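You operate a simulated robot arm through the tools that you are given. There is no shell and no other tool.

Carry out the task below with a simulated robot arm. There is one attempt and no reset: what you move stays moved.

Task
Set the haul-off gap to 40 mm, switched off and with the belt lifted.
Fine: lower the belt and switch the haul-off on again.

Only the result counts: the job must be done as asked and must still hold three seconds after the hand-in. Knocking over, shifting, dropping, spilling or breaking anything else fails it.

Robot
A 6-joint arm with a three-finger gripper, fixed in place. Base frame: the origin is on the floor under the middle of its stand, x ahead of it, y to its left, z up. Readings come in m, degrees, newtons and seconds.
It reaches about 1.213 m from its shoulder. Its first joint turns from -166.0 to 166.0 degrees. Payload 4.89 kg.
Tool frame: the origin (TCP) lies between the finger pads and is the grasp point; the fingertips stand 0.03 m ahead of it; z points along the fingers, y is the line along which they close. The gripper opens to 0.164 m; its body begins 0.125 m behind the TCP.
Orientation is told as [roll, pitch, yaw] about the base's x, y, z axes, in that order, counted from this pose: with the fingers straight down and closing along the base's y, the tool's x points along the base's -x, its y along +y and its z along -z.

Tools
- The arm moves only by the tool drive_tool. Its argument "commands" is a list of rows, each a list of 7 numbers: the gripper command, from -1 (shut) to 1 (fully open), values between in proportion, then the shift along the tool's x, y, z in units of 50 mm (1.0 is 50 mm), then the turn, a rotation vector about the tool's x, y, z in units of 4 degrees (1.0 is 4 degrees). In form: [[claw, tx, ty, tz, ax, ay, az], ...]. A call has 1 to 20 rows; each row shifts and turns the commanded pose from where the row before left it, along the tool's axes as they then stand. A call with a number of a shift or a turn outside -1 to 1 is refused whole. Each row takes 0.2 s and may step no farther than 0.05 m and 8.6 degrees from the row before; otherwise, or with a gripper value out of range, the whole call is refused. A pose out of reach is approached as far as the arm can. The call stops where the force on the tool passes 60 N (or 10 N more than at its start, if that is more) or the arm is blocked; 0.2 s more then pass. The fingers move at their own pace (about 0.108 m/s each) and stop on an object; they squeeze with about 40 N. The grip force told is the motor's: it shows also when the fingers shut on nothing. Time passes only in rows, and 0.2 s behind the last, so rows that do not move let the fingers close. The reply holds the time, the measured pose of the TCP, the force on the tool along the base axes, the opening and the grip force, in the units named above and with some noise, with the torque about the TCP (base axes, N m) and any sound that the robot's microphone picked up.
- Cameras (640 x 400 px; columns grow to the right, rows downward): "scene" is fixed at [0.045, -0.498, 1.7877]; the picture's right is [0.79, -0.61, 0.00], its down [-0.20, -0.26, -0.95] and it looks along [0.58, 0.75, -0.33] (base axes); focal length 324 px, centre (320, 200). "wrist" rides on the gripper at [0.076, -0.002, -0.152] in the tool frame; the picture's right is [0.02, 1.00, 0.00], its down [-0.88, 0.02, -0.47] and it looks along [-0.47, 0.01, 0.88] (tool axes); focal length 247 px, centre (320, 200). There is no depth. A picture from a camera that has moved, and an enlarged one, comes with that camera's place and axes in the base frame and with its lens. The place of the scene camera against the robot may be out by one fixed shift of up to 0.012 m in any direction.
- capture(camera): a new picture of that camera. No time passes.
- raise_lower(by): moves the trunk up (or, below 0, down) by that many m; the arm rides with it, the base frame stays. It gives what a move gives, with no picture.
- inspect(camera, box): a new picture of the part [left, top, right, bottom] of that camera's present view, enlarged. No time passes.
- finish_job(): hands the job in; it is judged then, once.

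Places have to be worked out from the pictures, the camera data and where the tool is seen. Open the gripper and draw the arm clear of the work before you hand the job in, unless the task says otherwise.

The tools are called after ">>>" by a JSON object that holds its "op" and its "data". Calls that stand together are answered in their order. drive_tool: Moves the arm, as the interface text tells. Its arguments: {"type":"object","properties":{"commands":{"type":"array","items":{"type":"array","items":{"type":"number"}}}},"required":["commands"]} The other tools are called the same way: raise_lower (by) moves the trunk up or down; capture (camera) takes a picture; inspect (camera, box) takes an enlarged picture of a part of a camera's view; finish_job () hands the job in.

At the start:

```text
t: 0.0
tcp_pos: [0.4695, 0.1223, 1.5256]
tcp_rot: [-0.1, 0.0, 0.0]
ft_force: [0.2, -0.7, -0.6]
ft_torque: [0.02, 0.01, 0.0]
gripper_width: 0.1642
grip_force: 0.1
trunk travel left (down, up): [-0.225, 0.165]
```

scene: 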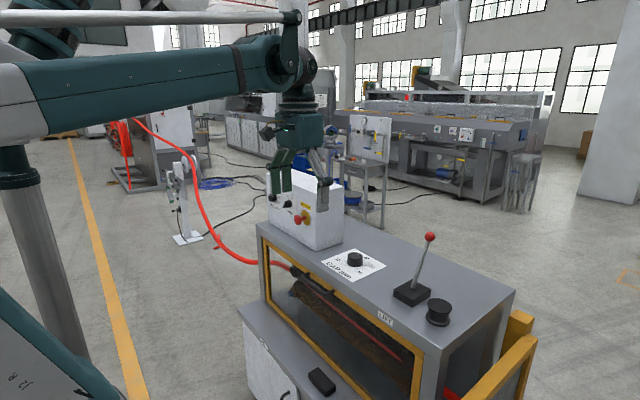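
wrist: 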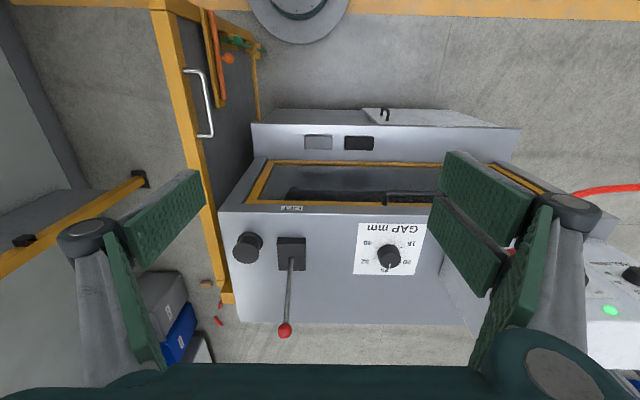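

I'll first take enlarged views of the machine's controls: gap dial, lever, knob and switch box.

>>> {"op": "inspect", "data": {"camera": "scene", "box": [240, 160, 400, 260]}}

>>> {"op": "inspect", "data": {"camera": "scene", "box": [310, 220, 470, 320]}}

>>> {"op": "inspect", "data": {"camera": "wrist", "box": [220, 190, 460, 340]}}

>>> {"op": "inspect", "data": {"camera": "wrist", "box": [480, 200, 640, 300]}}

```text
4.00 times, centred on (320, 210) of scene
camera zoom: at [0.045, -0.498, 1.7877], right [0.79, -0.61, 0.0], down [-0.2, -0.26, -0.95], along [0.58, 0.75, -0.33], focal length 1296 px, centre (320, 160)
```

zoom: 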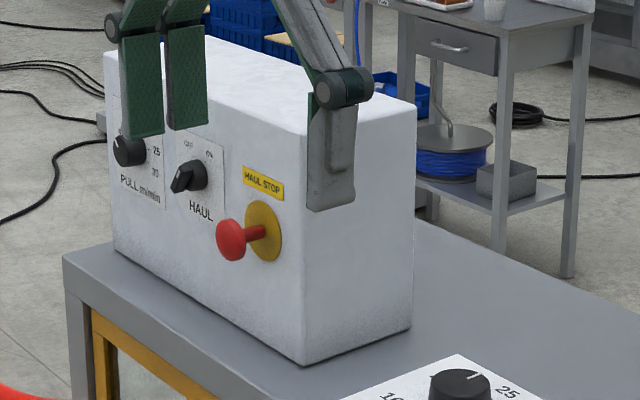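

```text
4.00 times, centred on (390, 270) of scene
camera zoom: at [0.045, -0.498, 1.7877], right [0.79, -0.61, 0.0], down [-0.2, -0.26, -0.95], along [0.58, 0.75, -0.33], focal length 1296 px, centre (40, -80)
```

zoom: 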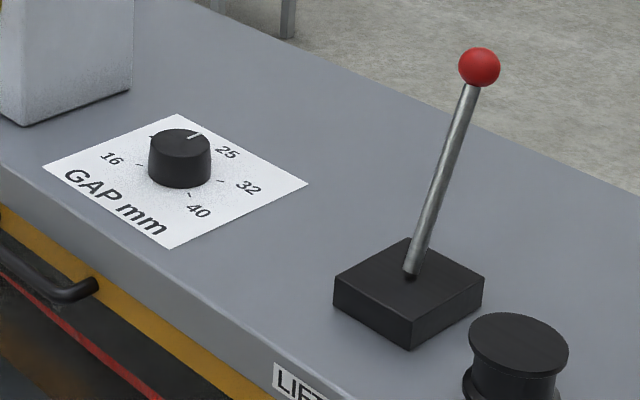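

```text
2.67 times, centred on (340, 265) of wrist
camera zoom: at [0.395, 0.1212, 1.677], right [-0.02, 1.0, 0.0], down [0.88, 0.02, 0.47], along [0.47, 0.01, -0.88], focal length 659 px, centre (267, 27)
```

zoom: 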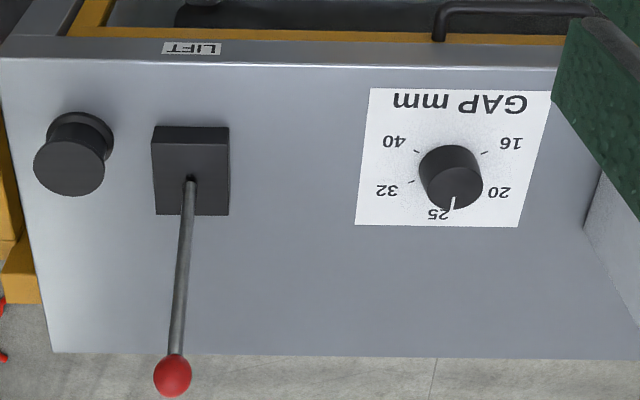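

```text
4.00 times, centred on (560, 250) of wrist
camera zoom: at [0.395, 0.1212, 1.677], right [-0.02, 1.0, 0.0], down [0.88, 0.02, 0.47], along [0.47, 0.01, -0.88], focal length 988 px, centre (-640, 0)
```

zoom: 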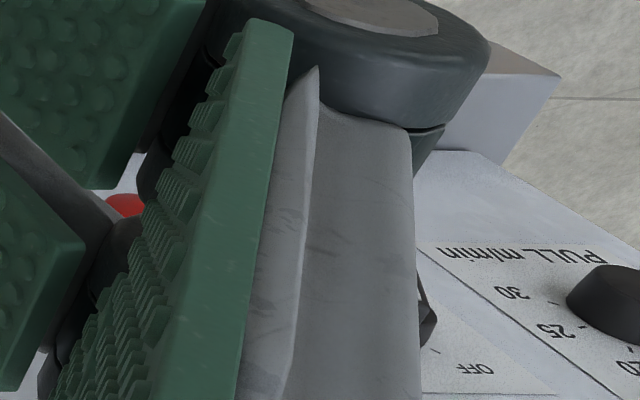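

The scene shows gap dial at about (0.86, 0.33, 1.14), lever ball at about (0.93, 0.05, 1.32) and the white control box with its front face near x = 0.80, y 0.5–0.9. I'll turn the hand to face the box from a safe distance to read its controls.

>>> {"op": "drive_tool", "data": {"commands": [[1, 0, 0.86, 1, 0, 0, 0], [1, 0, 0.86, 1, 0, 0, 0], [1, 0, 0.86, 0, 0, -1, 0], [1, 0, 0.86, 0, 0, -1, 0], [1, 0, 0.86, 0, 0, -1, 0], [1, 0, 0.86, 0, 0, -1, 0], [1, 0, 0.86, 0, 0, -1, 0], [1, 0, 0.86, 0, 0, -1, 0], [1, 0, 0.86, 0, 0, -1, 0], [1, 0, 0.86, 0, 0, -1, 0], [1, 0, 0, 0, 0, -1, 0], [1, 0, 0, 0, 0, -1, 0], [1, 0, 0, 0, 0, -1, 0], [1, 0, 0, 0, 0, -1, 0], [1, 0, 0, 0, 0, -1, 0], [1, 0, 0, 0, 0, -1, 0], [1, 0, 0, 0, 0, -1, 0]]}}

>>> {"op": "capture", "data": {"camera": "wrist"}}

>>> {"op": "capture", "data": {"camera": "scene"}}

```text
refused: row 1 steps farther than a row can; nothing moved
```

```text
taken
camera wrist: at [0.395, 0.1212, 1.677], right [-0.02, 1.0, 0.0], down [0.88, 0.02, 0.47], along [0.47, 0.01, -0.88], focal length 247 px, centre (320, 200)
```

wrist: 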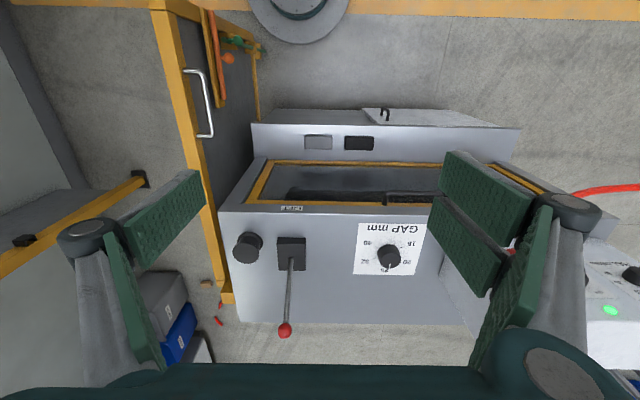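

```text
taken
```

scene: 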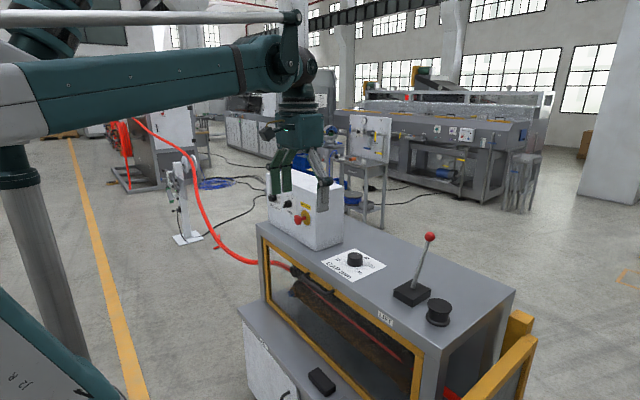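

The call was refused for a combined step over 50 mm; nothing moved. I'll resend with smaller downward shares.

>>> {"op": "drive_tool", "data": {"commands": [[1, 0, 0.86, 0.5, 0, 0, 0], [1, 0, 0.86, 0.5, 0, 0, 0], [1, 0, 0.86, 0.5, 0, 0, 0], [1, 0, 0.86, 0.5, 0, -1, 0], [1, 0, 0.86, 0, 0, -1, 0], [1, 0, 0.86, 0, 0, -1, 0], [1, 0, 0.86, 0, 0, -1, 0], [1, 0, 0.86, 0, 0, -1, 0], [1, 0, 0.86, 0, 0, -1, 0], [1, 0, 0.86, 0, 0, -1, 0], [1, 0, 0, 0, 0, -1, 0], [1, 0, 0, 0, 0, -1, 0], [1, 0, 0, 0, 0, -1, 0], [1, 0, 0, 0, 0, -1, 0], [1, 0, 0, 0, 0, -1, 0], [1, 0, 0, 0, 0, -1, 0], [1, 0, 0, 0, 0, -1, 0], [1, 0, 0, 0, 0, -1, 0]]}}

>>> {"op": "capture", "data": {"camera": "wrist"}}

>>> {"op": "capture", "data": {"camera": "scene"}}

```text
t: 3.8
tcp_pos: [0.4694, 0.5517, 1.4245]
tcp_rot: [0.0, -60.0, 0.0]
ft_force: [-0.4, -0.4, -0.1]
ft_torque: [0.04, 0.01, -0.04]
gripper_width: 0.1642
grip_force: 0.1
trunk travel left (down, up): [-0.225, 0.165]
```

```text
taken
camera wrist: at [0.3012, 0.5509, 1.4343], right [-0.01, 1.0, -0.02], down [0.03, 0.02, 1.0], along [1.0, 0.01, -0.03], focal length 247 px, centre (320, 200)
```

wrist: 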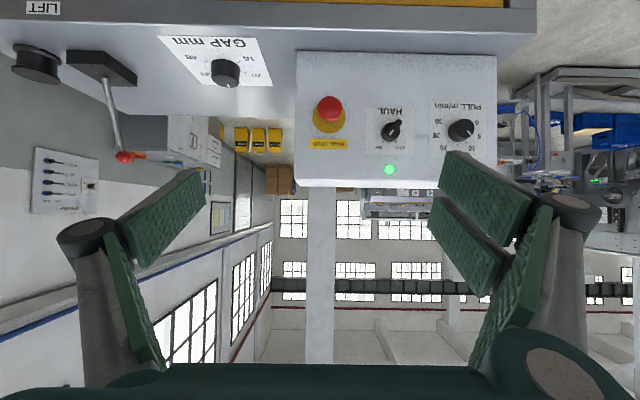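

```text
taken
```

scene: 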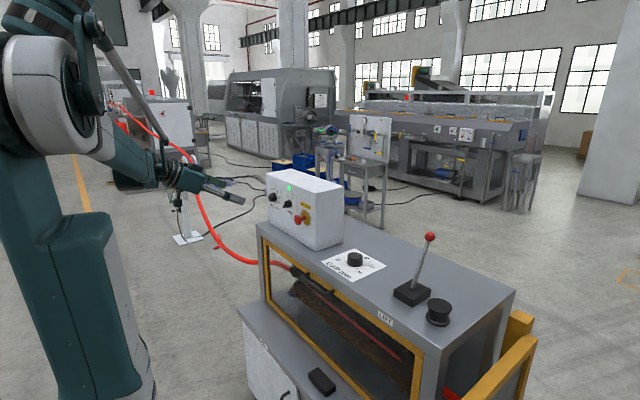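

Now I see the box front clearly: E-stop, HAUL selector, PULL dial and a green lamp. I'll zoom in on both views.

>>> {"op": "inspect", "data": {"camera": "wrist", "box": [296, 70, 496, 195]}}

>>> {"op": "inspect", "data": {"camera": "wrist", "box": [360, 90, 440, 140]}}

>>> {"op": "inspect", "data": {"camera": "scene", "box": [256, 165, 352, 225]}}

>>> {"op": "inspect", "data": {"camera": "wrist", "box": [150, 20, 310, 120]}}

>>> {"op": "inspect", "data": {"camera": "scene", "box": [320, 240, 400, 290]}}

```text
3.20 times, centred on (396, 132) of wrist
camera zoom: at [0.3012, 0.5509, 1.4343], right [-0.01, 1.0, -0.02], down [0.03, 0.02, 1.0], along [1.0, 0.01, -0.03], focal length 790 px, centre (77, 416)
```

zoom: 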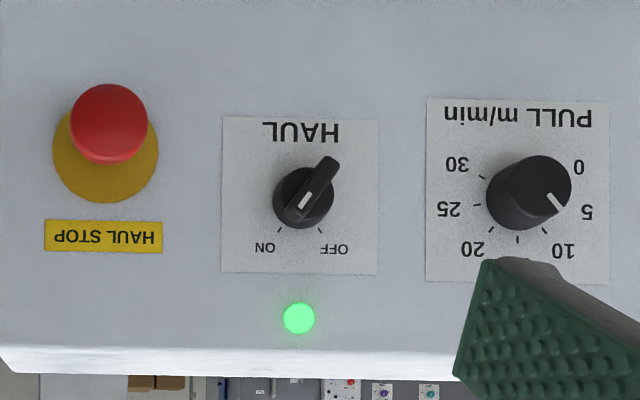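

```text
8.00 times, centred on (400, 115) of wrist
camera zoom: at [0.3012, 0.5509, 1.4343], right [-0.01, 1.0, -0.02], down [0.03, 0.02, 1.0], along [1.0, 0.01, -0.03], focal length 1976 px, centre (-320, 880)
```

zoom: 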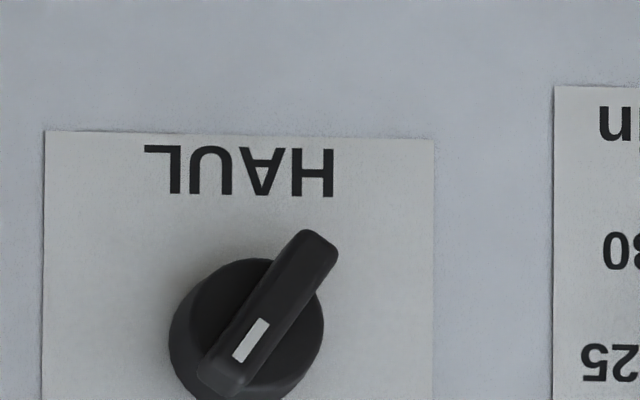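

```text
6.67 times, centred on (304, 195) of scene
camera zoom: at [0.045, -0.498, 1.7877], right [0.79, -0.61, 0.0], down [-0.2, -0.26, -0.95], along [0.58, 0.75, -0.33], focal length 2160 px, centre (427, 233)
```

zoom: 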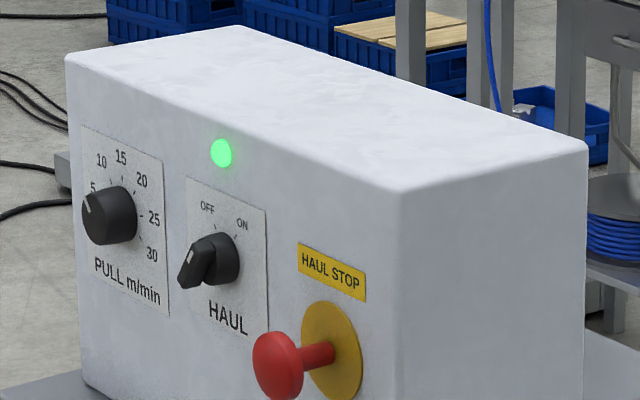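

```text
4.00 times, centred on (230, 70) of wrist
camera zoom: at [0.3012, 0.5509, 1.4343], right [-0.01, 1.0, -0.02], down [0.03, 0.02, 1.0], along [1.0, 0.01, -0.03], focal length 988 px, centre (680, 720)
```

zoom: 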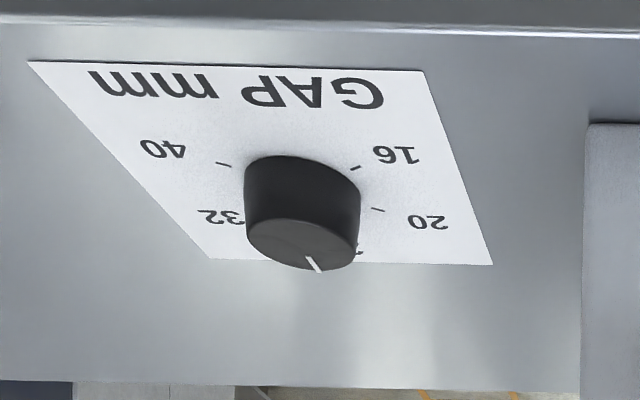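

```text
8.00 times, centred on (360, 265) of scene
camera zoom: at [0.045, -0.498, 1.7877], right [0.79, -0.61, 0.0], down [-0.2, -0.26, -0.95], along [0.58, 0.75, -0.33], focal length 2592 px, centre (0, -320)
```

zoom: 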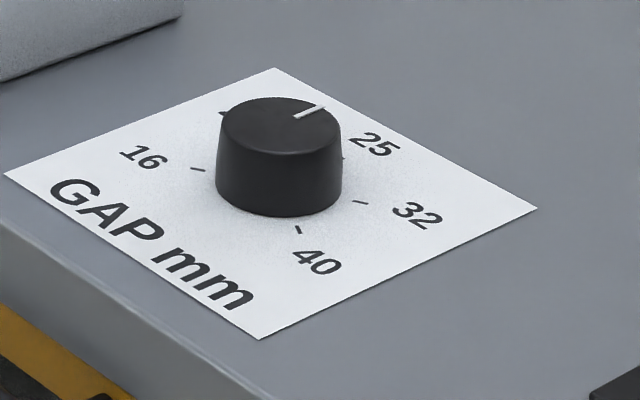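

HAUL selector is at ON (lamp green), center about (0.782, 0.694, 1.283); E-stop head about (0.75, 0.571, 1.252); PULL dial about (0.78, 0.83, 1.275). I'll move the hand in front of the selector at a standoff, level it to pitch -90, and look again.

>>> {"op": "drive_tool", "data": {"commands": [[1, 0.385, 0.568, 0.453, 0, 0, 0], [1, 0.385, 0.568, 0.453, 0, 0, 0], [1, 0.385, 0.568, 0.453, 0, 0, 0], [1, 0.385, 0.568, 0.453, 0, 0, 0], [1, 0.385, 0.568, 0.453, 0, 0, 0], [1, 0, 0, 0, 0, -1, 0], [1, 0, 0, 0, 0, -1, 0], [1, 0, 0, 0, 0, -1, 0], [1, 0, 0, 0, 0, -1, 0], [1, 0, 0, 0, 0, -1, 0], [1, 0, 0, 0, 0, -1, 0], [1, 0, 0, 0, 0, -1, 0], [1, 0, 0, 0, 0, -0.5, 0]]}}

>>> {"op": "capture", "data": {"camera": "wrist"}}

>>> {"op": "capture", "data": {"camera": "scene"}}

```text
t: 6.6
tcp_pos: [0.5243, 0.6985, 1.2821]
tcp_rot: [-152.3, -90.0, 152.2]
ft_force: [-0.2, 0.2, -0.9]
ft_torque: [-0.01, -0.15, -0.13]
gripper_width: 0.1636
grip_force: 0.0
trunk travel left (down, up): [-0.225, 0.165]
```

```text
taken
camera wrist: at [0.373, 0.6978, 1.2048], right [0.0, 1.0, -0.02], down [-0.47, 0.02, 0.88], along [0.88, 0.01, 0.47], focal length 247 px, centre (320, 200)
```

wrist: 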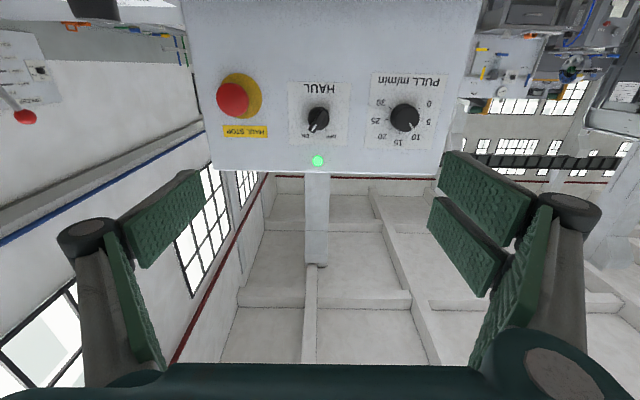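

```text
taken
```

scene: 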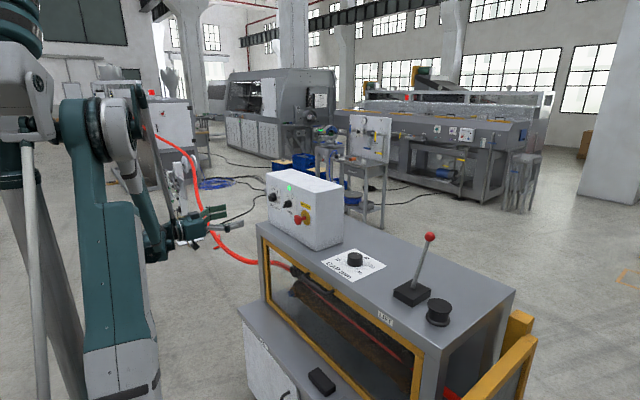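

The hand is level in front of the box. I'll zoom on the selector from here to refine its center and angle.

>>> {"op": "inspect", "data": {"camera": "wrist", "box": [278, 75, 358, 175]}}

>>> {"op": "inspect", "data": {"camera": "scene", "box": [264, 180, 312, 220]}}

```text
4.00 times, centred on (318, 125) of wrist
camera zoom: at [0.373, 0.6978, 1.2048], right [0.0, 1.0, -0.02], down [-0.47, 0.02, 0.88], along [0.88, 0.01, 0.47], focal length 988 px, centre (328, 500)
```

zoom: 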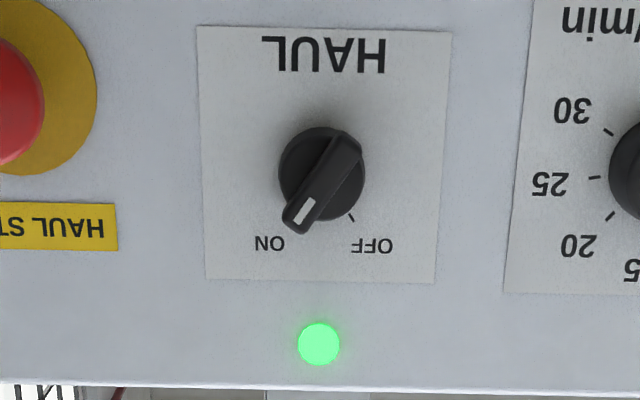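

```text
10.00 times, centred on (288, 200) of scene
camera zoom: at [0.045, -0.498, 1.7877], right [0.79, -0.61, 0.0], down [-0.2, -0.26, -0.95], along [0.58, 0.75, -0.33], focal length 3239 px, centre (640, 200)
```

zoom: 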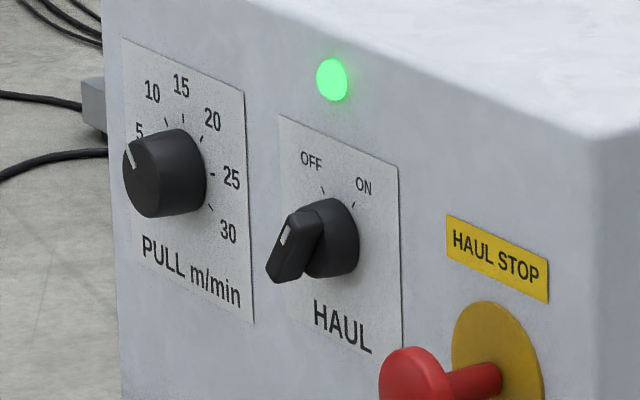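

From the two wrist views the panel face is near x ≈ 0.804 and the selector axis near y ≈ 0.697, z ≈ 1.278, its bar tilted about 30° toward ON. I'll narrow the fingers, turn the hand 30° about its axis to match the bar, and approach to x ≈ 0.69.

>>> {"op": "drive_tool", "data": {"commands": [[-0.15, 0, 0, 0, 0, 0, 1], [-0.15, 0, 0, 0, 0, 0, 1], [-0.15, 0, 0, 0, 0, 0, 1], [-0.15, 0, 0, 0, 0, 0, 1], [-0.15, 0, 0, 0, 0, 0, 1], [-0.15, 0, 0, 0, 0, 0, 1], [-0.15, 0, 0, 0, 0, 0, 1], [-0.15, 0, 0, 0, 0, 0, 0.5], [-0.15, 0.054, -0.066, 0.8, 0, 0, 0], [-0.15, 0, 0, 0.8, 0, 0, 0], [-0.15, 0, 0, 0.8, 0, 0, 0], [-0.15, 0, 0, 0.8, 0, 0, 0]]}}

>>> {"op": "capture", "data": {"camera": "wrist"}}

>>> {"op": "capture", "data": {"camera": "scene"}}

```text
t: 9.2
tcp_pos: [0.6797, 0.6922, 1.2822]
tcp_rot: [90.1, -60.0, -90.0]
ft_force: [-0.7, 0.6, 0.7]
ft_torque: [0.0, 0.08, 0.05]
gripper_width: 0.0694
grip_force: 0.0
trunk travel left (down, up): [-0.225, 0.165]
```

```text
taken
camera wrist: at [0.5288, 0.7304, 1.2146], right [0.0, 0.88, 0.48], down [-0.47, -0.42, 0.77], along [0.88, -0.23, 0.42], focal length 247 px, centre (320, 200)
```

wrist: 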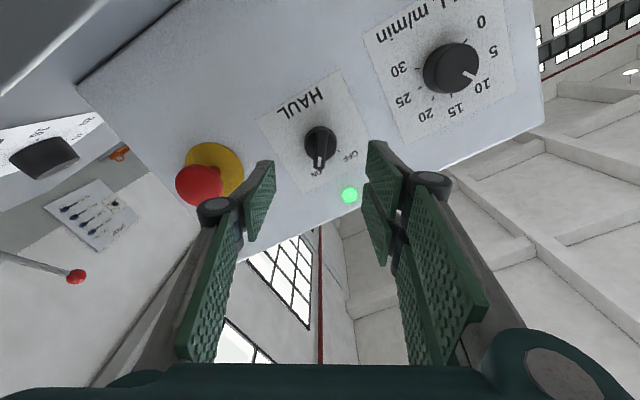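

```text
taken
```

scene: 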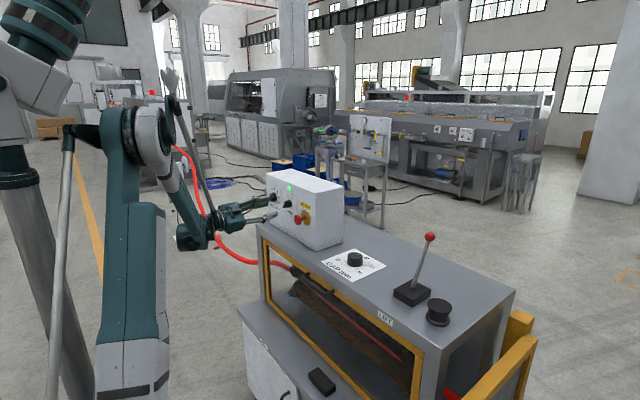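

The approach went well. I'll zoom on the selector to check alignment with the finger plane.

>>> {"op": "inspect", "data": {"camera": "wrist", "box": [250, 90, 410, 210]}}

>>> {"op": "drive_tool", "data": {"commands": [[-0.15, 0, 0, 0, 0, 0, 0]]}}

```text
3.33 times, centred on (330, 150) of wrist
camera zoom: at [0.5288, 0.7304, 1.2146], right [0.0, 0.88, 0.48], down [-0.47, -0.42, 0.77], along [0.88, -0.23, 0.42], focal length 823 px, centre (287, 367)
```

zoom: 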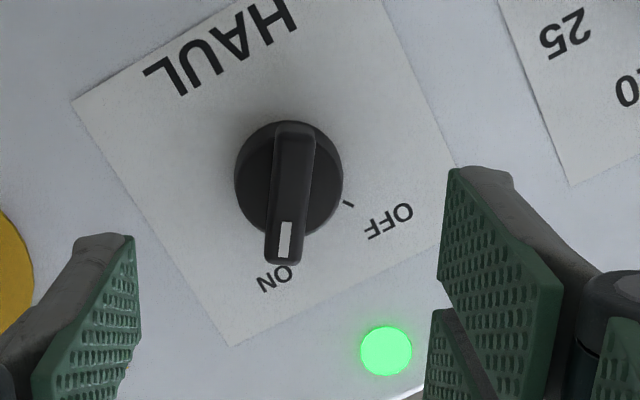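

```text
t: 9.6
tcp_pos: [0.6813, 0.6919, 1.2818]
tcp_rot: [90.1, -60.1, -90.0]
ft_force: [0.2, -0.4, 0.6]
ft_torque: [0.02, -0.02, -0.01]
gripper_width: 0.07
grip_force: 0.2
trunk travel left (down, up): [-0.225, 0.165]
```

The bar is centered between the fingers (pixel 320.7, 148.5 vs expected 320.5, 149). I'll advance 74 mm so the fingertips straddle the bar without reaching the disc's base.

>>> {"op": "drive_tool", "data": {"commands": [[-0.15, 0, 0, 0.4, 0, 0, 0], [-0.15, 0, 0, 0.4, 0, 0, 0], [-0.15, 0, 0, 0.4, 0, 0, 0], [-0.15, 0, 0, 0.28, 0, 0, 0]]}}

>>> {"op": "capture", "data": {"camera": "wrist"}}

>>> {"op": "inspect", "data": {"camera": "scene", "box": [240, 170, 336, 230]}}

```text
t: 10.6
tcp_pos: [0.7548, 0.6929, 1.281]
tcp_rot: [90.0, -60.0, -90.0]
ft_force: [-0.7, 0.0, 0.3]
ft_torque: [-0.05, 0.02, 0.01]
gripper_width: 0.0696
grip_force: 0.1
trunk travel left (down, up): [-0.225, 0.165]
```

```text
taken
camera wrist: at [0.6029, 0.7305, 1.2138], right [0.0, 0.88, 0.48], down [-0.47, -0.42, 0.77], along [0.88, -0.23, 0.41], focal length 247 px, centre (320, 200)
```

wrist: 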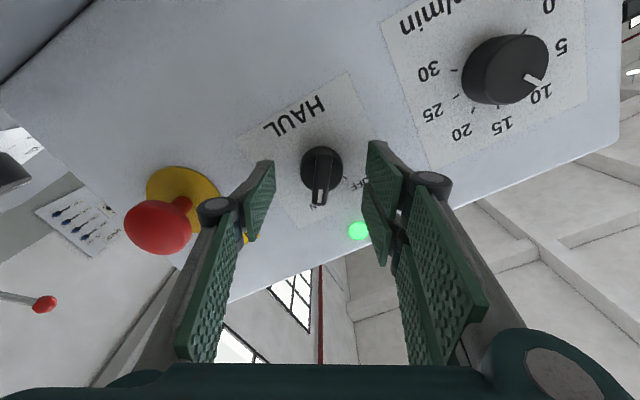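

```text
6.67 times, centred on (288, 200) of scene
camera zoom: at [0.045, -0.498, 1.7877], right [0.79, -0.61, 0.0], down [-0.2, -0.26, -0.95], along [0.58, 0.75, -0.33], focal length 2160 px, centre (533, 200)
```

zoom: 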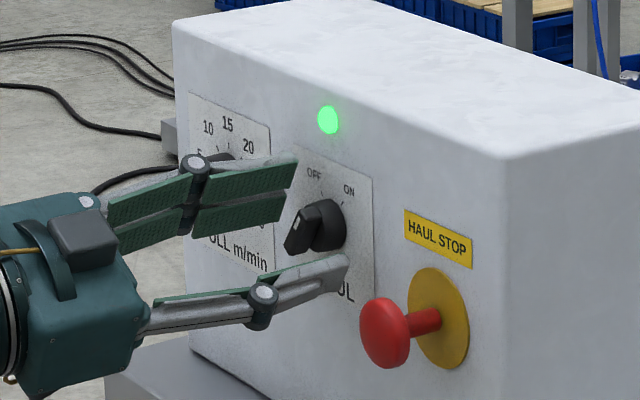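

The fingers straddle the bar. I'll close on it and check the forces.

>>> {"op": "drive_tool", "data": {"commands": [[-0.6, 0, 0, 0, 0, 0, 0], [-0.8, 0, 0, 0, 0, 0, 0], [-1, 0, 0, 0, 0, 0, 0], [-1, 0, 0, 0, 0, 0, 0]]}}

>>> {"op": "capture", "data": {"camera": "wrist"}}

>>> {"op": "inspect", "data": {"camera": "scene", "box": [240, 170, 336, 230]}}

```text
t: 11.6
tcp_pos: [0.7532, 0.6929, 1.2812]
tcp_rot: [90.1, -60.0, -90.0]
ft_force: [7.4, 18.3, 19.7]
ft_torque: [0.1, -0.28, 0.55]
gripper_width: 0.0119
grip_force: 44.8
trunk travel left (down, up): [-0.225, 0.165]
```

```text
taken
camera wrist: at [0.6026, 0.7312, 1.2143], right [0.0, 0.88, 0.48], down [-0.47, -0.42, 0.77], along [0.88, -0.23, 0.42], focal length 247 px, centre (320, 200)
```

wrist: 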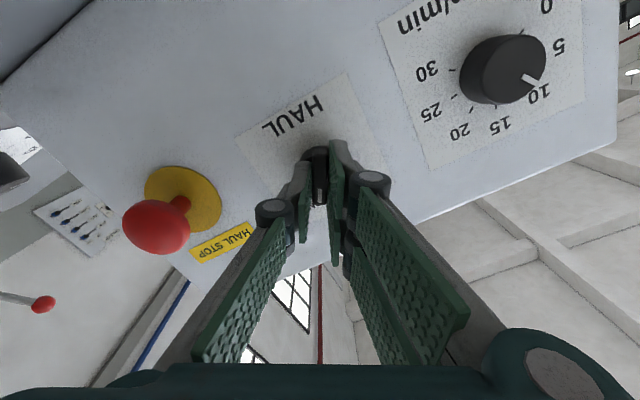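

```text
6.67 times, centred on (288, 200) of scene
camera zoom: at [0.045, -0.498, 1.7877], right [0.79, -0.61, 0.0], down [-0.2, -0.26, -0.95], along [0.58, 0.75, -0.33], focal length 2160 px, centre (533, 200)
```

zoom: 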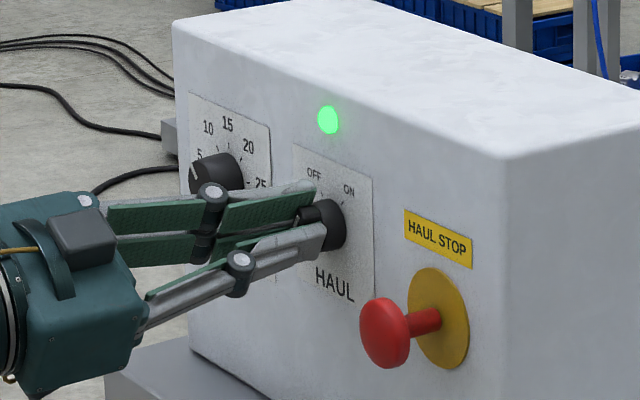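

The bar is gripped (11.9 mm) with about 26 N of side load along tool +y, meaning a small offset. I'll shift slightly along tool +y to relieve it before turning.

>>> {"op": "drive_tool", "data": {"commands": [[-1, 0, 0.02, 0, 0, 0, 0], [-1, 0, 0, 0, 0, 0, 0]]}}

```text
t: 12.2
tcp_pos: [0.7535, 0.6939, 1.2816]
tcp_rot: [90.1, -60.0, -90.0]
ft_force: [2.1, 14.2, 15.8]
ft_torque: [0.1, -0.38, 0.37]
gripper_width: 0.012
grip_force: 44.8
trunk travel left (down, up): [-0.225, 0.165]
```

That reduced the load by about 5 N per mm, so I'll shift another 3 mm the same way.

>>> {"op": "drive_tool", "data": {"commands": [[-1, 0, 0.03, 0, 0, 0, 0], [-1, 0, 0.03, 0, 0, 0, 0], [-1, 0, 0, 0, 0, 0, 0]]}}

```text
t: 13.0
tcp_pos: [0.7539, 0.6927, 1.2829]
tcp_rot: [89.7, -59.9, -90.0]
ft_force: [-30.6, -26.4, -33.9]
ft_torque: [-0.07, 0.38, -1.06]
gripper_width: 0.0119
grip_force: 44.8
trunk travel left (down, up): [-0.225, 0.165]
```

I overshot (now about -40 N), so I'll back off 2 mm.

>>> {"op": "drive_tool", "data": {"commands": [[-1, 0, -0.02, 0, 0, 0, 0], [-1, 0, -0.02, 0, 0, 0, 0], [-1, 0, 0, 0, 0, 0, 0]]}}

```text
t: 13.8
tcp_pos: [0.7536, 0.6945, 1.2821]
tcp_rot: [90.0, -60.0, -89.9]
ft_force: [-37.8, -26.2, -39.3]
ft_torque: [-0.1, 1.14, -0.76]
gripper_width: 0.0117
grip_force: 44.9
trunk travel left (down, up): [-0.225, 0.165]
```

The loads stay locked in by friction, so I'll loosen the fingers slightly and look at the free reading.

>>> {"op": "drive_tool", "data": {"commands": [[-0.65, 0, 0, 0, 0, 0, 0], [-0.65, 0, 0, 0, 0, 0, 0], [-0.65, 0, 0, 0, 0, 0, 0]]}}

>>> {"op": "inspect", "data": {"camera": "wrist", "box": [240, 120, 400, 220]}}

```text
t: 14.6
tcp_pos: [0.7532, 0.6961, 1.2844]
tcp_rot: [90.3, -60.1, -90.1]
ft_force: [-18.7, 4.8, 4.6]
ft_torque: [0.07, -0.27, 0.49]
gripper_width: 0.0271
grip_force: 5.1
trunk travel left (down, up): [-0.225, 0.165]
```

```text
4.00 times, centred on (320, 170) of wrist
camera zoom: at [0.6022, 0.7324, 1.2156], right [0.0, 0.88, 0.48], down [-0.47, -0.42, 0.77], along [0.88, -0.23, 0.42], focal length 988 px, centre (320, 320)
```

zoom: 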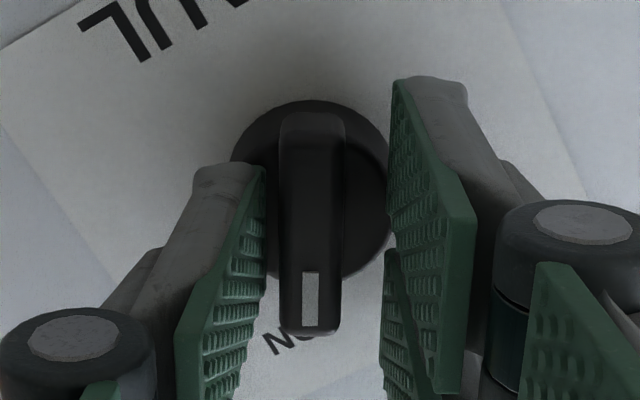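

The fingertips are touching the selector's disc and I'm now about 2–3 mm off to one side. I'll back out 5 mm, recentre by 2 mm, and regrip only the bar.

>>> {"op": "drive_tool", "data": {"commands": [[-0.55, 0, 0, -0.1, 0, 0, 0], [-0.55, 0, -0.04, 0, 0, 0, 0], [-0.55, 0, 0, 0, 0, 0, 0]]}}

>>> {"op": "inspect", "data": {"camera": "wrist", "box": [240, 120, 400, 220]}}

```text
t: 15.4
tcp_pos: [0.7489, 0.6916, 1.2819]
tcp_rot: [89.9, -60.0, -90.1]
ft_force: [0.4, 0.2, 0.0]
ft_torque: [-0.01, 0.01, -0.03]
gripper_width: 0.0365
grip_force: 0.1
trunk travel left (down, up): [-0.225, 0.165]
```

```text
4.00 times, centred on (320, 170) of wrist
camera zoom: at [0.5984, 0.73, 1.2138], right [0.0, 0.88, 0.48], down [-0.47, -0.42, 0.77], along [0.88, -0.23, 0.41], focal length 988 px, centre (320, 320)
```

zoom: 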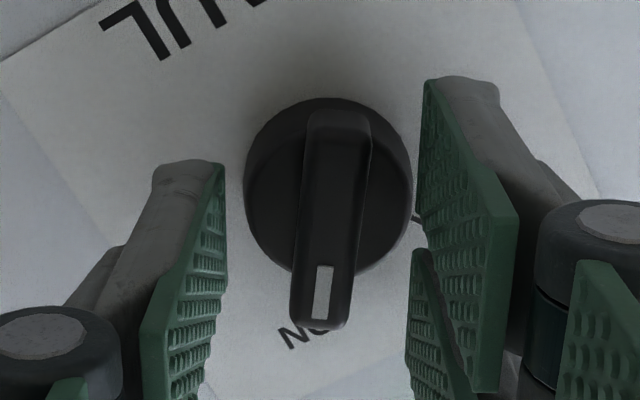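

Free of contact now; the bar is about 1 mm to tool +y and rotated about 4° more than the hand. I'll correct both and close again.

>>> {"op": "drive_tool", "data": {"commands": [[-0.55, 0, 0.02, 0, 0, 0, 1], [-0.55, 0, 0, 0, 0, 0, 0], [-0.75, 0, 0, 0, 0, 0, 0], [-1, 0, 0, 0, 0, 0, 0], [-1, 0, 0, 0, 0, 0, 0]]}}

>>> {"op": "inspect", "data": {"camera": "wrist", "box": [240, 120, 400, 220]}}

```text
t: 16.6
tcp_pos: [0.7489, 0.6942, 1.2833]
tcp_rot: [90.0, -56.0, -90.0]
ft_force: [6.9, 7.6, 8.2]
ft_torque: [0.05, -0.17, 0.19]
gripper_width: 0.0119
grip_force: 44.9
trunk travel left (down, up): [-0.225, 0.165]
```

```text
4.00 times, centred on (320, 170) of wrist
camera zoom: at [0.5985, 0.7358, 1.2172], right [0.0, 0.84, 0.54], down [-0.47, -0.48, 0.74], along [0.88, -0.26, 0.4], focal length 988 px, centre (320, 320)
```

zoom: 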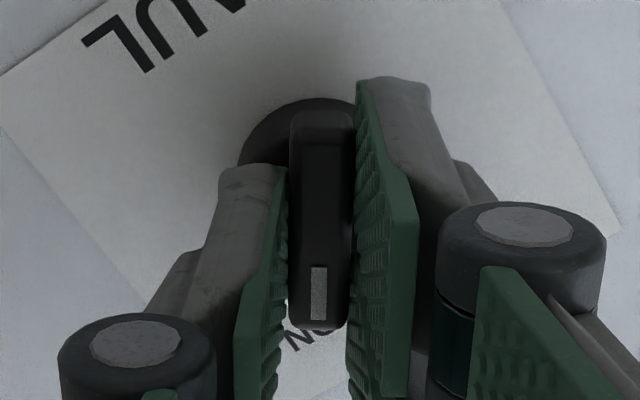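

Good grip with low load. The bar center lies about 3 mm along tool +x from my axis, so I'll loosen, shift 3 mm, regrip, then turn about halfway toward OFF.

>>> {"op": "drive_tool", "data": {"commands": [[-0.7, 0, 0, 0, 0, 0, 0], [-0.7, 0.07, 0, 0, 0, 0, 0], [-1, 0, 0, 0, 0, 0, 0], [-1, 0, 0, 0, 0, 0, 0], [-1, 0, 0, 0, 0, 0, -1], [-1, 0, 0, 0, 0, 0, -1], [-1, 0, 0, 0, 0, 0, -1], [-1, 0, 0, 0, 0, 0, -1]]}}

>>> {"op": "inspect", "data": {"camera": "wrist", "box": [240, 120, 400, 220]}}

```text
t: 18.4
tcp_pos: [0.7489, 0.696, 1.2788]
tcp_rot: [90.1, -72.1, -90.0]
ft_force: [6.9, 8.3, 7.1]
ft_torque: [-0.01, -0.22, 0.23]
gripper_width: 0.0116
grip_force: 44.7
trunk travel left (down, up): [-0.225, 0.165]
```

```text
4.00 times, centred on (320, 170) of wrist
camera zoom: at [0.5986, 0.7183, 1.2049], right [0.0, 0.96, 0.29], down [-0.47, -0.25, 0.84], along [0.88, -0.14, 0.45], focal length 988 px, centre (320, 320)
```

zoom: 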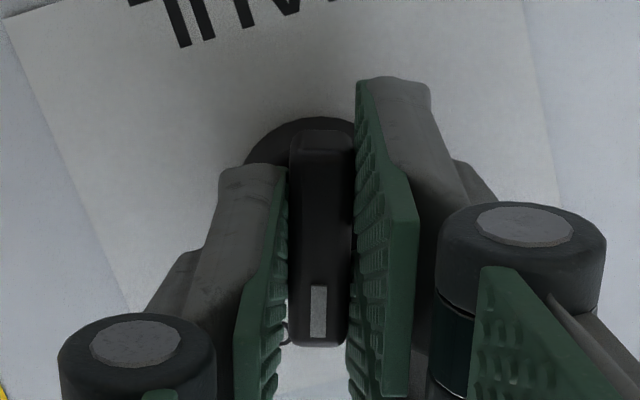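

The bar turns with the hand and forces stay low. I'll continue turning another 48°, to the OFF mark.

>>> {"op": "drive_tool", "data": {"commands": [[-1, 0, 0, 0, 0, 0, -1], [-1, 0, 0, 0, 0, 0, -1], [-1, 0, 0, 0, 0, 0, -1], [-1, 0, 0, 0, 0, 0, -1], [-1, 0, 0, 0, 0, 0, -1], [-1, 0, 0, 0, 0, 0, -1], [-1, 0, 0, 0, 0, 0, -1], [-1, 0, 0, 0, 0, 0, -1], [-1, 0, 0, 0, 0, 0, -1], [-1, 0, 0, 0, 0, 0, -1], [-1, 0, 0, 0, 0, 0, -1], [-1, 0, 0, 0, 0, 0, -1]]}}

>>> {"op": "capture", "data": {"camera": "wrist"}}

>>> {"op": "inspect", "data": {"camera": "scene", "box": [240, 170, 336, 230]}}

```text
t: 21.0
tcp_pos: [0.7489, 0.6941, 1.2791]
tcp_rot: [-89.9, -60.0, 89.8]
ft_force: [-8.4, -14.6, -12.9]
ft_torque: [-0.05, -0.08, -0.14]
gripper_width: 0.0115
grip_force: 45.3
trunk travel left (down, up): [-0.225, 0.165]
```

```text
taken
camera wrist: at [0.5985, 0.6558, 1.2129], right [0.0, 0.85, -0.52], down [-0.47, 0.46, 0.75], along [0.88, 0.24, 0.4], focal length 247 px, centre (320, 200)
```

wrist: 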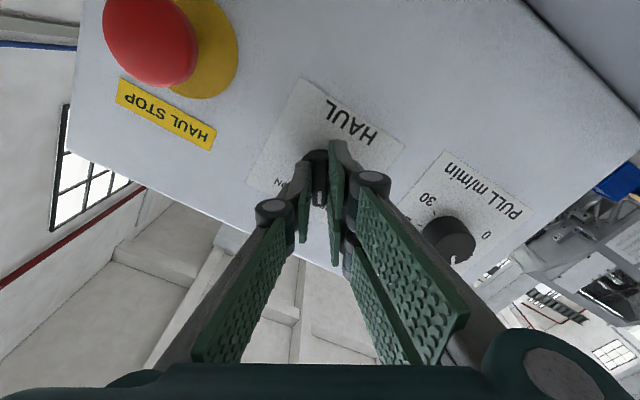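

```text
6.67 times, centred on (288, 200) of scene
camera zoom: at [0.045, -0.498, 1.7877], right [0.79, -0.61, 0.0], down [-0.2, -0.26, -0.95], along [0.58, 0.75, -0.33], focal length 2160 px, centre (533, 200)
```

zoom: 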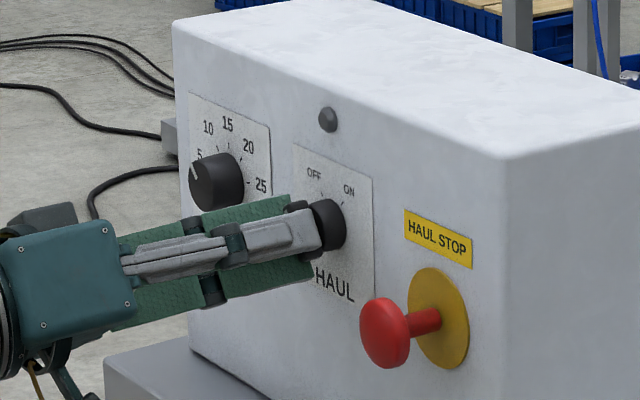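

The lamp has gone dark, so the haul-off is off. I'll add one more 4° step for a secure OFF, then open and back away.

>>> {"op": "drive_tool", "data": {"commands": [[-1, 0, 0, 0, 0, 0, -0.8], [-1, 0, 0, 0, 0, 0, 0], [-0.5, 0, 0, 0, 0, 0, 0], [-0.2, 0, 0, 0, 0, 0, 0], [-0.15, 0, 0, -0.5, 0, 0, 0], [-0.15, 0, 0, -0.8, 0, 0, 0], [-0.15, 0, 0, -0.8, 0, 0, 0]]}}

>>> {"op": "inspect", "data": {"camera": "wrist", "box": [230, 90, 430, 215]}}

>>> {"op": "inspect", "data": {"camera": "scene", "box": [240, 170, 336, 230]}}

```text
t: 22.6
tcp_pos: [0.6462, 0.6947, 1.2792]
tcp_rot: [-89.9, -56.8, 89.8]
ft_force: [2.1, 0.1, -0.1]
ft_torque: [0.0, -0.04, 0.0]
gripper_width: 0.0698
grip_force: 0.1
trunk travel left (down, up): [-0.225, 0.165]
```

```text
3.20 times, centred on (330, 152) of wrist
camera zoom: at [0.4949, 0.6526, 1.2149], right [0.0, 0.82, -0.57], down [-0.47, 0.5, 0.73], along [0.88, 0.27, 0.39], focal length 790 px, centre (288, 352)
```

zoom: 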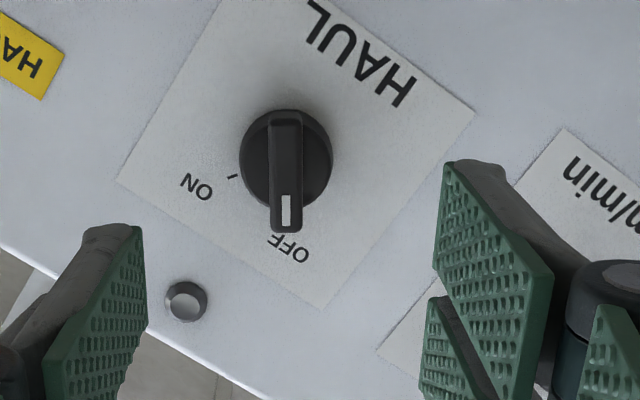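

```text
6.67 times, centred on (288, 200) of scene
camera zoom: at [0.045, -0.498, 1.7877], right [0.79, -0.61, 0.0], down [-0.2, -0.26, -0.95], along [0.58, 0.75, -0.33], focal length 2160 px, centre (533, 200)
```

zoom: 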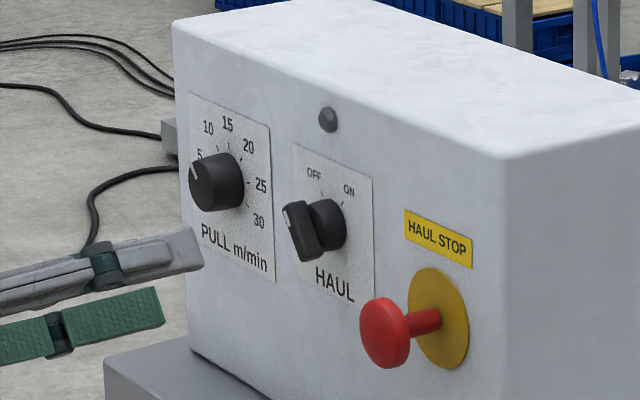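

The selector points at OFF and the lamp is dark. I'll now back away, unroll the hand, rise, and start swinging the fingers back to pointing down on the way to the lever.

>>> {"op": "drive_tool", "data": {"commands": [[-0.15, 0, 0, -0.5, 0, 0, 1], [-0.15, 0, 0, -0.5, 0, 0, 1], [-0.15, 0, 0, -0.5, 0, 0, 1], [-0.15, 0, 0, -0.5, 0, 0, 1], [-0.15, 0, 0, 0, 0, 0, 1], [-0.15, 0, 0, 0, 0, 0, 1], [-0.15, 0, 0, 0, 0, 0, 1], [-0.15, 0, 0, 0, 0, 0, 1], [-0.15, 0, 0, 0, 0, 0, 0.3], [-0.15, -0.9, 0, 0, 0, 0, 0], [-0.15, -0.9, 0, 0, 0, 0, 0], [-0.15, -0.9, 0, 0, 0, 0, 0], [-0.15, -0.9, 0, 0, 0, 0, 0], [-0.15, -0.9, 0, 0, 0, 0, 0], [-0.15, 0, 0, 0, 0, 1, 0], [-0.15, 0, 0, 0, 0, 1, 0], [-0.15, 0, 0, 0, 0, 1, 0], [-0.15, 0, 0, 0, 0, 1, 0], [-0.15, 0, 0, 0, 0, 1, 0], [-0.15, 0, 0, 0, 0, 1, 0]]}}

```text
t: 25.4
tcp_pos: [0.592, 0.7721, 1.4071]
tcp_rot: [-64.6, -90.0, 63.2]
ft_force: [0.4, 1.2, -0.7]
ft_torque: [0.0, -0.06, -0.14]
gripper_width: 0.0697
grip_force: 0.0
trunk travel left (down, up): [-0.225, 0.165]
stopped in row 13: the arm was blocked; the commanded pose is now the measured one
```

The arm reports a block in row 13 with some drift. I'll look at both cameras to see why.

>>> {"op": "capture", "data": {"camera": "scene"}}

>>> {"op": "capture", "data": {"camera": "wrist"}}

```text
taken
```

scene: 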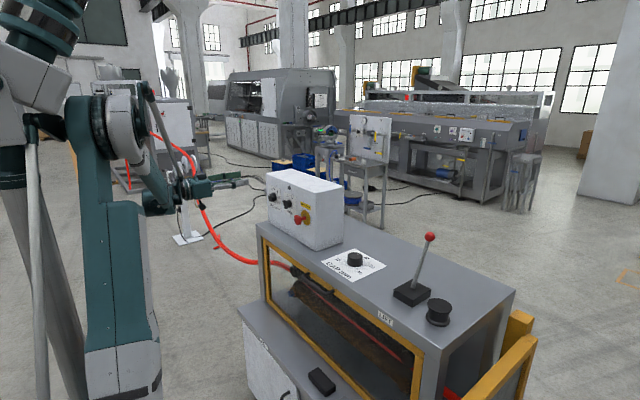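

```text
taken
camera wrist: at [0.4408, 0.7754, 1.3308], right [0.02, 1.0, -0.02], down [-0.47, 0.03, 0.88], along [0.88, -0.01, 0.47], focal length 247 px, centre (320, 200)
```

wrist: 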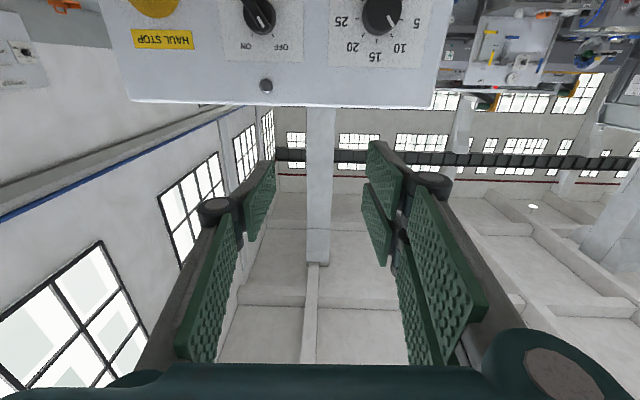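

No contact is visible; the arm is simply folded too tightly going up with the hand level. I'll first swing the pitch back toward -60 here, where there is free space.

>>> {"op": "drive_tool", "data": {"commands": [[-0.15, 0, 0, 0, 0, 1, 0], [-0.15, 0, 0, 0, 0, 1, 0], [-0.15, 0, 0, 0, 0, 1, 0], [-0.15, 0, 0, 0, 0, 1, 0], [-0.15, 0, 0, 0, 0, 1, 0], [-0.15, 0, 0, 0, 0, 1, 0], [-0.15, 0, 0, 0, 0, 1, 0]]}}

```text
t: 27.0
tcp_pos: [0.609, 0.7655, 1.4074]
tcp_rot: [0.0, -61.9, -2.5]
ft_force: [0.6, -0.5, 0.0]
ft_torque: [-0.01, -0.03, 0.0]
gripper_width: 0.0697
grip_force: 0.0
trunk travel left (down, up): [-0.225, 0.165]
```

The swing worked. I'll continue pitching to straight down while moving toward -y, ending near the lever at a safe height.

>>> {"op": "drive_tool", "data": {"commands": [[-0.15, 0, -0.9, 0, 0, 1, 0], [-0.15, 0, -0.9, 0, 0, 1, 0], [-0.15, 0, -0.9, 0, 0, 1, 0], [-0.15, 0, -0.9, 0, 0, 1, 0], [-0.15, 0, -0.9, 0, 0, 1, 0], [-0.15, 0, -0.9, 0, 0, 1, 0], [-0.15, 0, -0.9, 0, 0, 1, 0], [-0.15, 0, -0.9, 0, 0, 1, 0], [-0.15, 0, -0.9, 0, 0, 1, 0], [-0.15, 0, -0.9, 0, 0, 1, 0], [-0.15, 0, -0.9, 0, 0, 1, 0], [-0.15, 0, -0.9, 0, 0, 1, 0], [-0.15, 0, -0.9, 0, 0, 1, 0], [-0.15, 0, -0.9, 0, 0, 1, 0], [-0.15, 0, -0.9, 0, 0, 1, 0], [-0.15, 0, 0, 0, 0, 0.5, 0]]}}

>>> {"op": "capture", "data": {"camera": "wrist"}}

>>> {"op": "capture", "data": {"camera": "scene"}}

```text
t: 30.4
tcp_pos: [0.5743, 0.0939, 1.4107]
tcp_rot: [0.0, 0.0, -1.2]
ft_force: [0.2, -0.4, 0.4]
ft_torque: [0.08, -0.04, 0.0]
gripper_width: 0.0697
grip_force: 0.1
trunk travel left (down, up): [-0.225, 0.165]
```

```text
taken
camera wrist: at [0.4989, 0.0954, 1.5627], right [0.0, 1.0, 0.0], down [0.88, 0.0, 0.47], along [0.47, 0.0, -0.88], focal length 247 px, centre (320, 200)
```

wrist: 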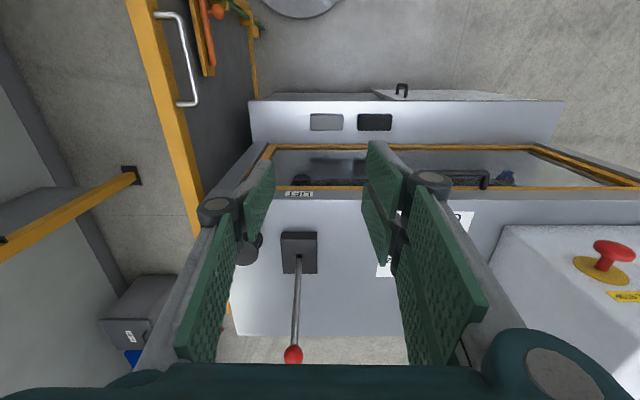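

```text
taken
```

scene: 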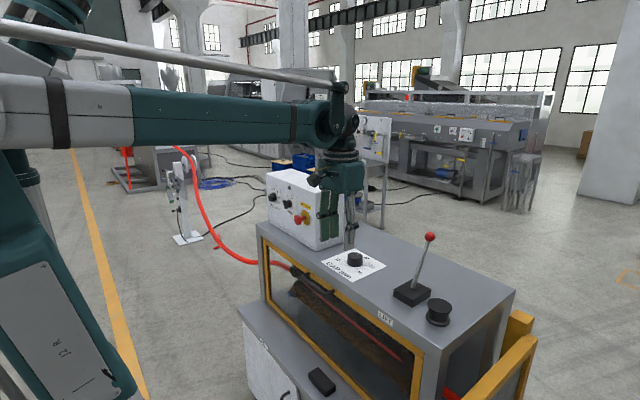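

The hand is upright near the lever; the ball is at about (0.938, 0.049, 1.312) and the lever leans away (+x). I'll yaw the hand -90° so the fingers cage the ball fore and aft.

>>> {"op": "drive_tool", "data": {"commands": [[-0.15, 0, 0, 0, 0, 0, 1], [-0.15, 0, 0, 0, 0, 0, 1], [-0.15, 0, 0, 0, 0, 0, 1], [-0.15, 0, 0, 0, 0, 0, 1], [-0.15, 0, 0, 0, 0, 0, 1], [-0.15, 0, 0, 0, 0, 0, 1], [-0.15, 0, 0, 0, 0, 0, 1], [-0.15, 0, 0, 0, 0, 0, 1], [-0.15, 0, 0, 0, 0, 0, 1], [-0.15, 0, 0, 0, 0, 0, 1], [-0.15, 0, 0, 0, 0, 0, 1], [-0.15, 0, 0, 0, 0, 0, 1], [-0.15, 0, 0, 0, 0, 0, 1], [-0.15, 0, 0, 0, 0, 0, 1], [-0.15, 0, 0, 0, 0, 0, 1], [-0.15, 0, 0, 0, 0, 0, 1], [-0.15, 0, 0, 0, 0, 0, 1], [-0.15, 0, 0, 0, 0, 0, 1], [-0.15, 0, 0, 0, 0, 0, 1], [-0.15, 0, 0, 0, 0, 0, 1]]}}

>>> {"op": "drive_tool", "data": {"commands": [[-0.15, 0, 0, -0.5, 0, 0, 1], [-0.15, 0, 0, 0, 0, 0, 1], [-0.15, 0, 0, 0, 0, 0, 0.2]]}}

>>> {"op": "capture", "data": {"camera": "wrist"}}

```text
t: 34.6
tcp_pos: [0.5733, 0.0949, 1.4124]
tcp_rot: [0.1, 0.0, -81.1]
ft_force: [0.6, -0.4, 0.0]
ft_torque: [0.01, 0.01, -0.02]
gripper_width: 0.0699
grip_force: 0.1
trunk travel left (down, up): [-0.225, 0.165]
```

```text
t: 35.4
tcp_pos: [0.5736, 0.0943, 1.436]
tcp_rot: [-0.1, 0.0, -89.9]
ft_force: [0.8, -0.5, -0.2]
ft_torque: [-0.01, -0.01, -0.05]
gripper_width: 0.0698
grip_force: 0.0
trunk travel left (down, up): [-0.225, 0.165]
```

```text
taken
camera wrist: at [0.573, 0.1719, 1.5877], right [1.0, 0.02, 0.0], down [0.02, -0.88, 0.47], along [0.01, -0.47, -0.88], focal length 247 px, centre (320, 200)
```

wrist: 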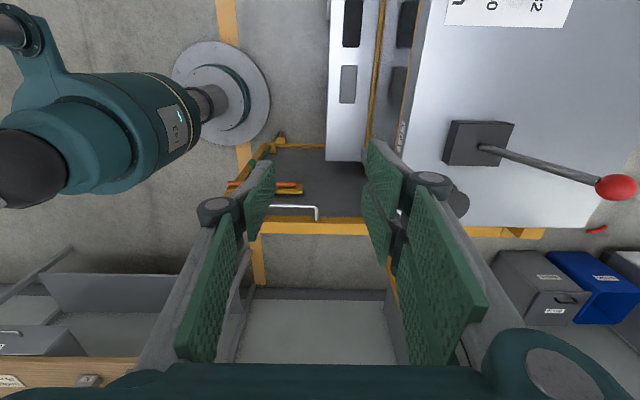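

The ball projects to about (0.938, 0.050, 1.314), consistent with before. I'll move above it at the present height.

>>> {"op": "drive_tool", "data": {"commands": [[-0.15, -0.111, 0.911, 0, 0, 0, 0], [-0.15, -0.111, 0.911, 0, 0, 0, 0], [-0.15, -0.111, 0.911, 0, 0, 0, 0], [-0.15, -0.111, 0.911, 0, 0, 0, 0], [-0.15, -0.111, 0.911, 0, 0, 0, 0], [-0.15, -0.111, 0.911, 0, 0, 0, 0], [-0.15, -0.111, 0.911, 0, 0, 0, 0], [-0.15, -0.111, 0.911, 0, 0, 0, 0]]}}

>>> {"op": "capture", "data": {"camera": "wrist"}}

>>> {"op": "capture", "data": {"camera": "scene"}}

```text
t: 37.2
tcp_pos: [0.938, 0.0521, 1.4367]
tcp_rot: [0.0, 0.0, -90.0]
ft_force: [-1.4, 0.0, 0.1]
ft_torque: [-0.06, -0.29, -0.02]
gripper_width: 0.0699
grip_force: 0.1
trunk travel left (down, up): [-0.225, 0.165]
```

```text
taken
camera wrist: at [0.9372, 0.1292, 1.5885], right [1.0, 0.02, 0.0], down [0.02, -0.88, 0.47], along [0.01, -0.47, -0.88], focal length 247 px, centre (320, 200)
```

wrist: 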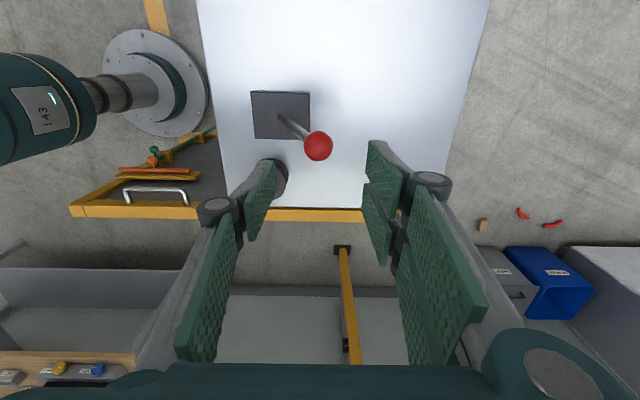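

```text
taken
```

scene: 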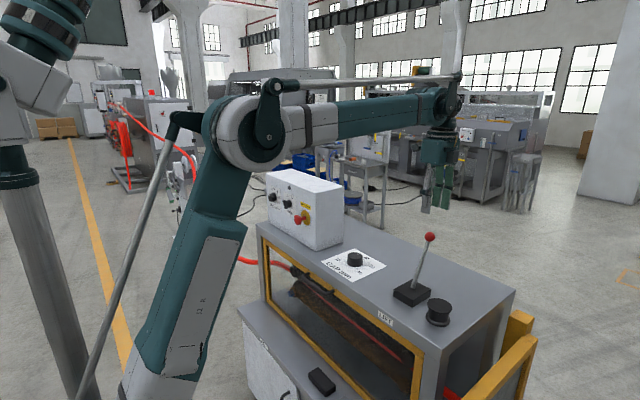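

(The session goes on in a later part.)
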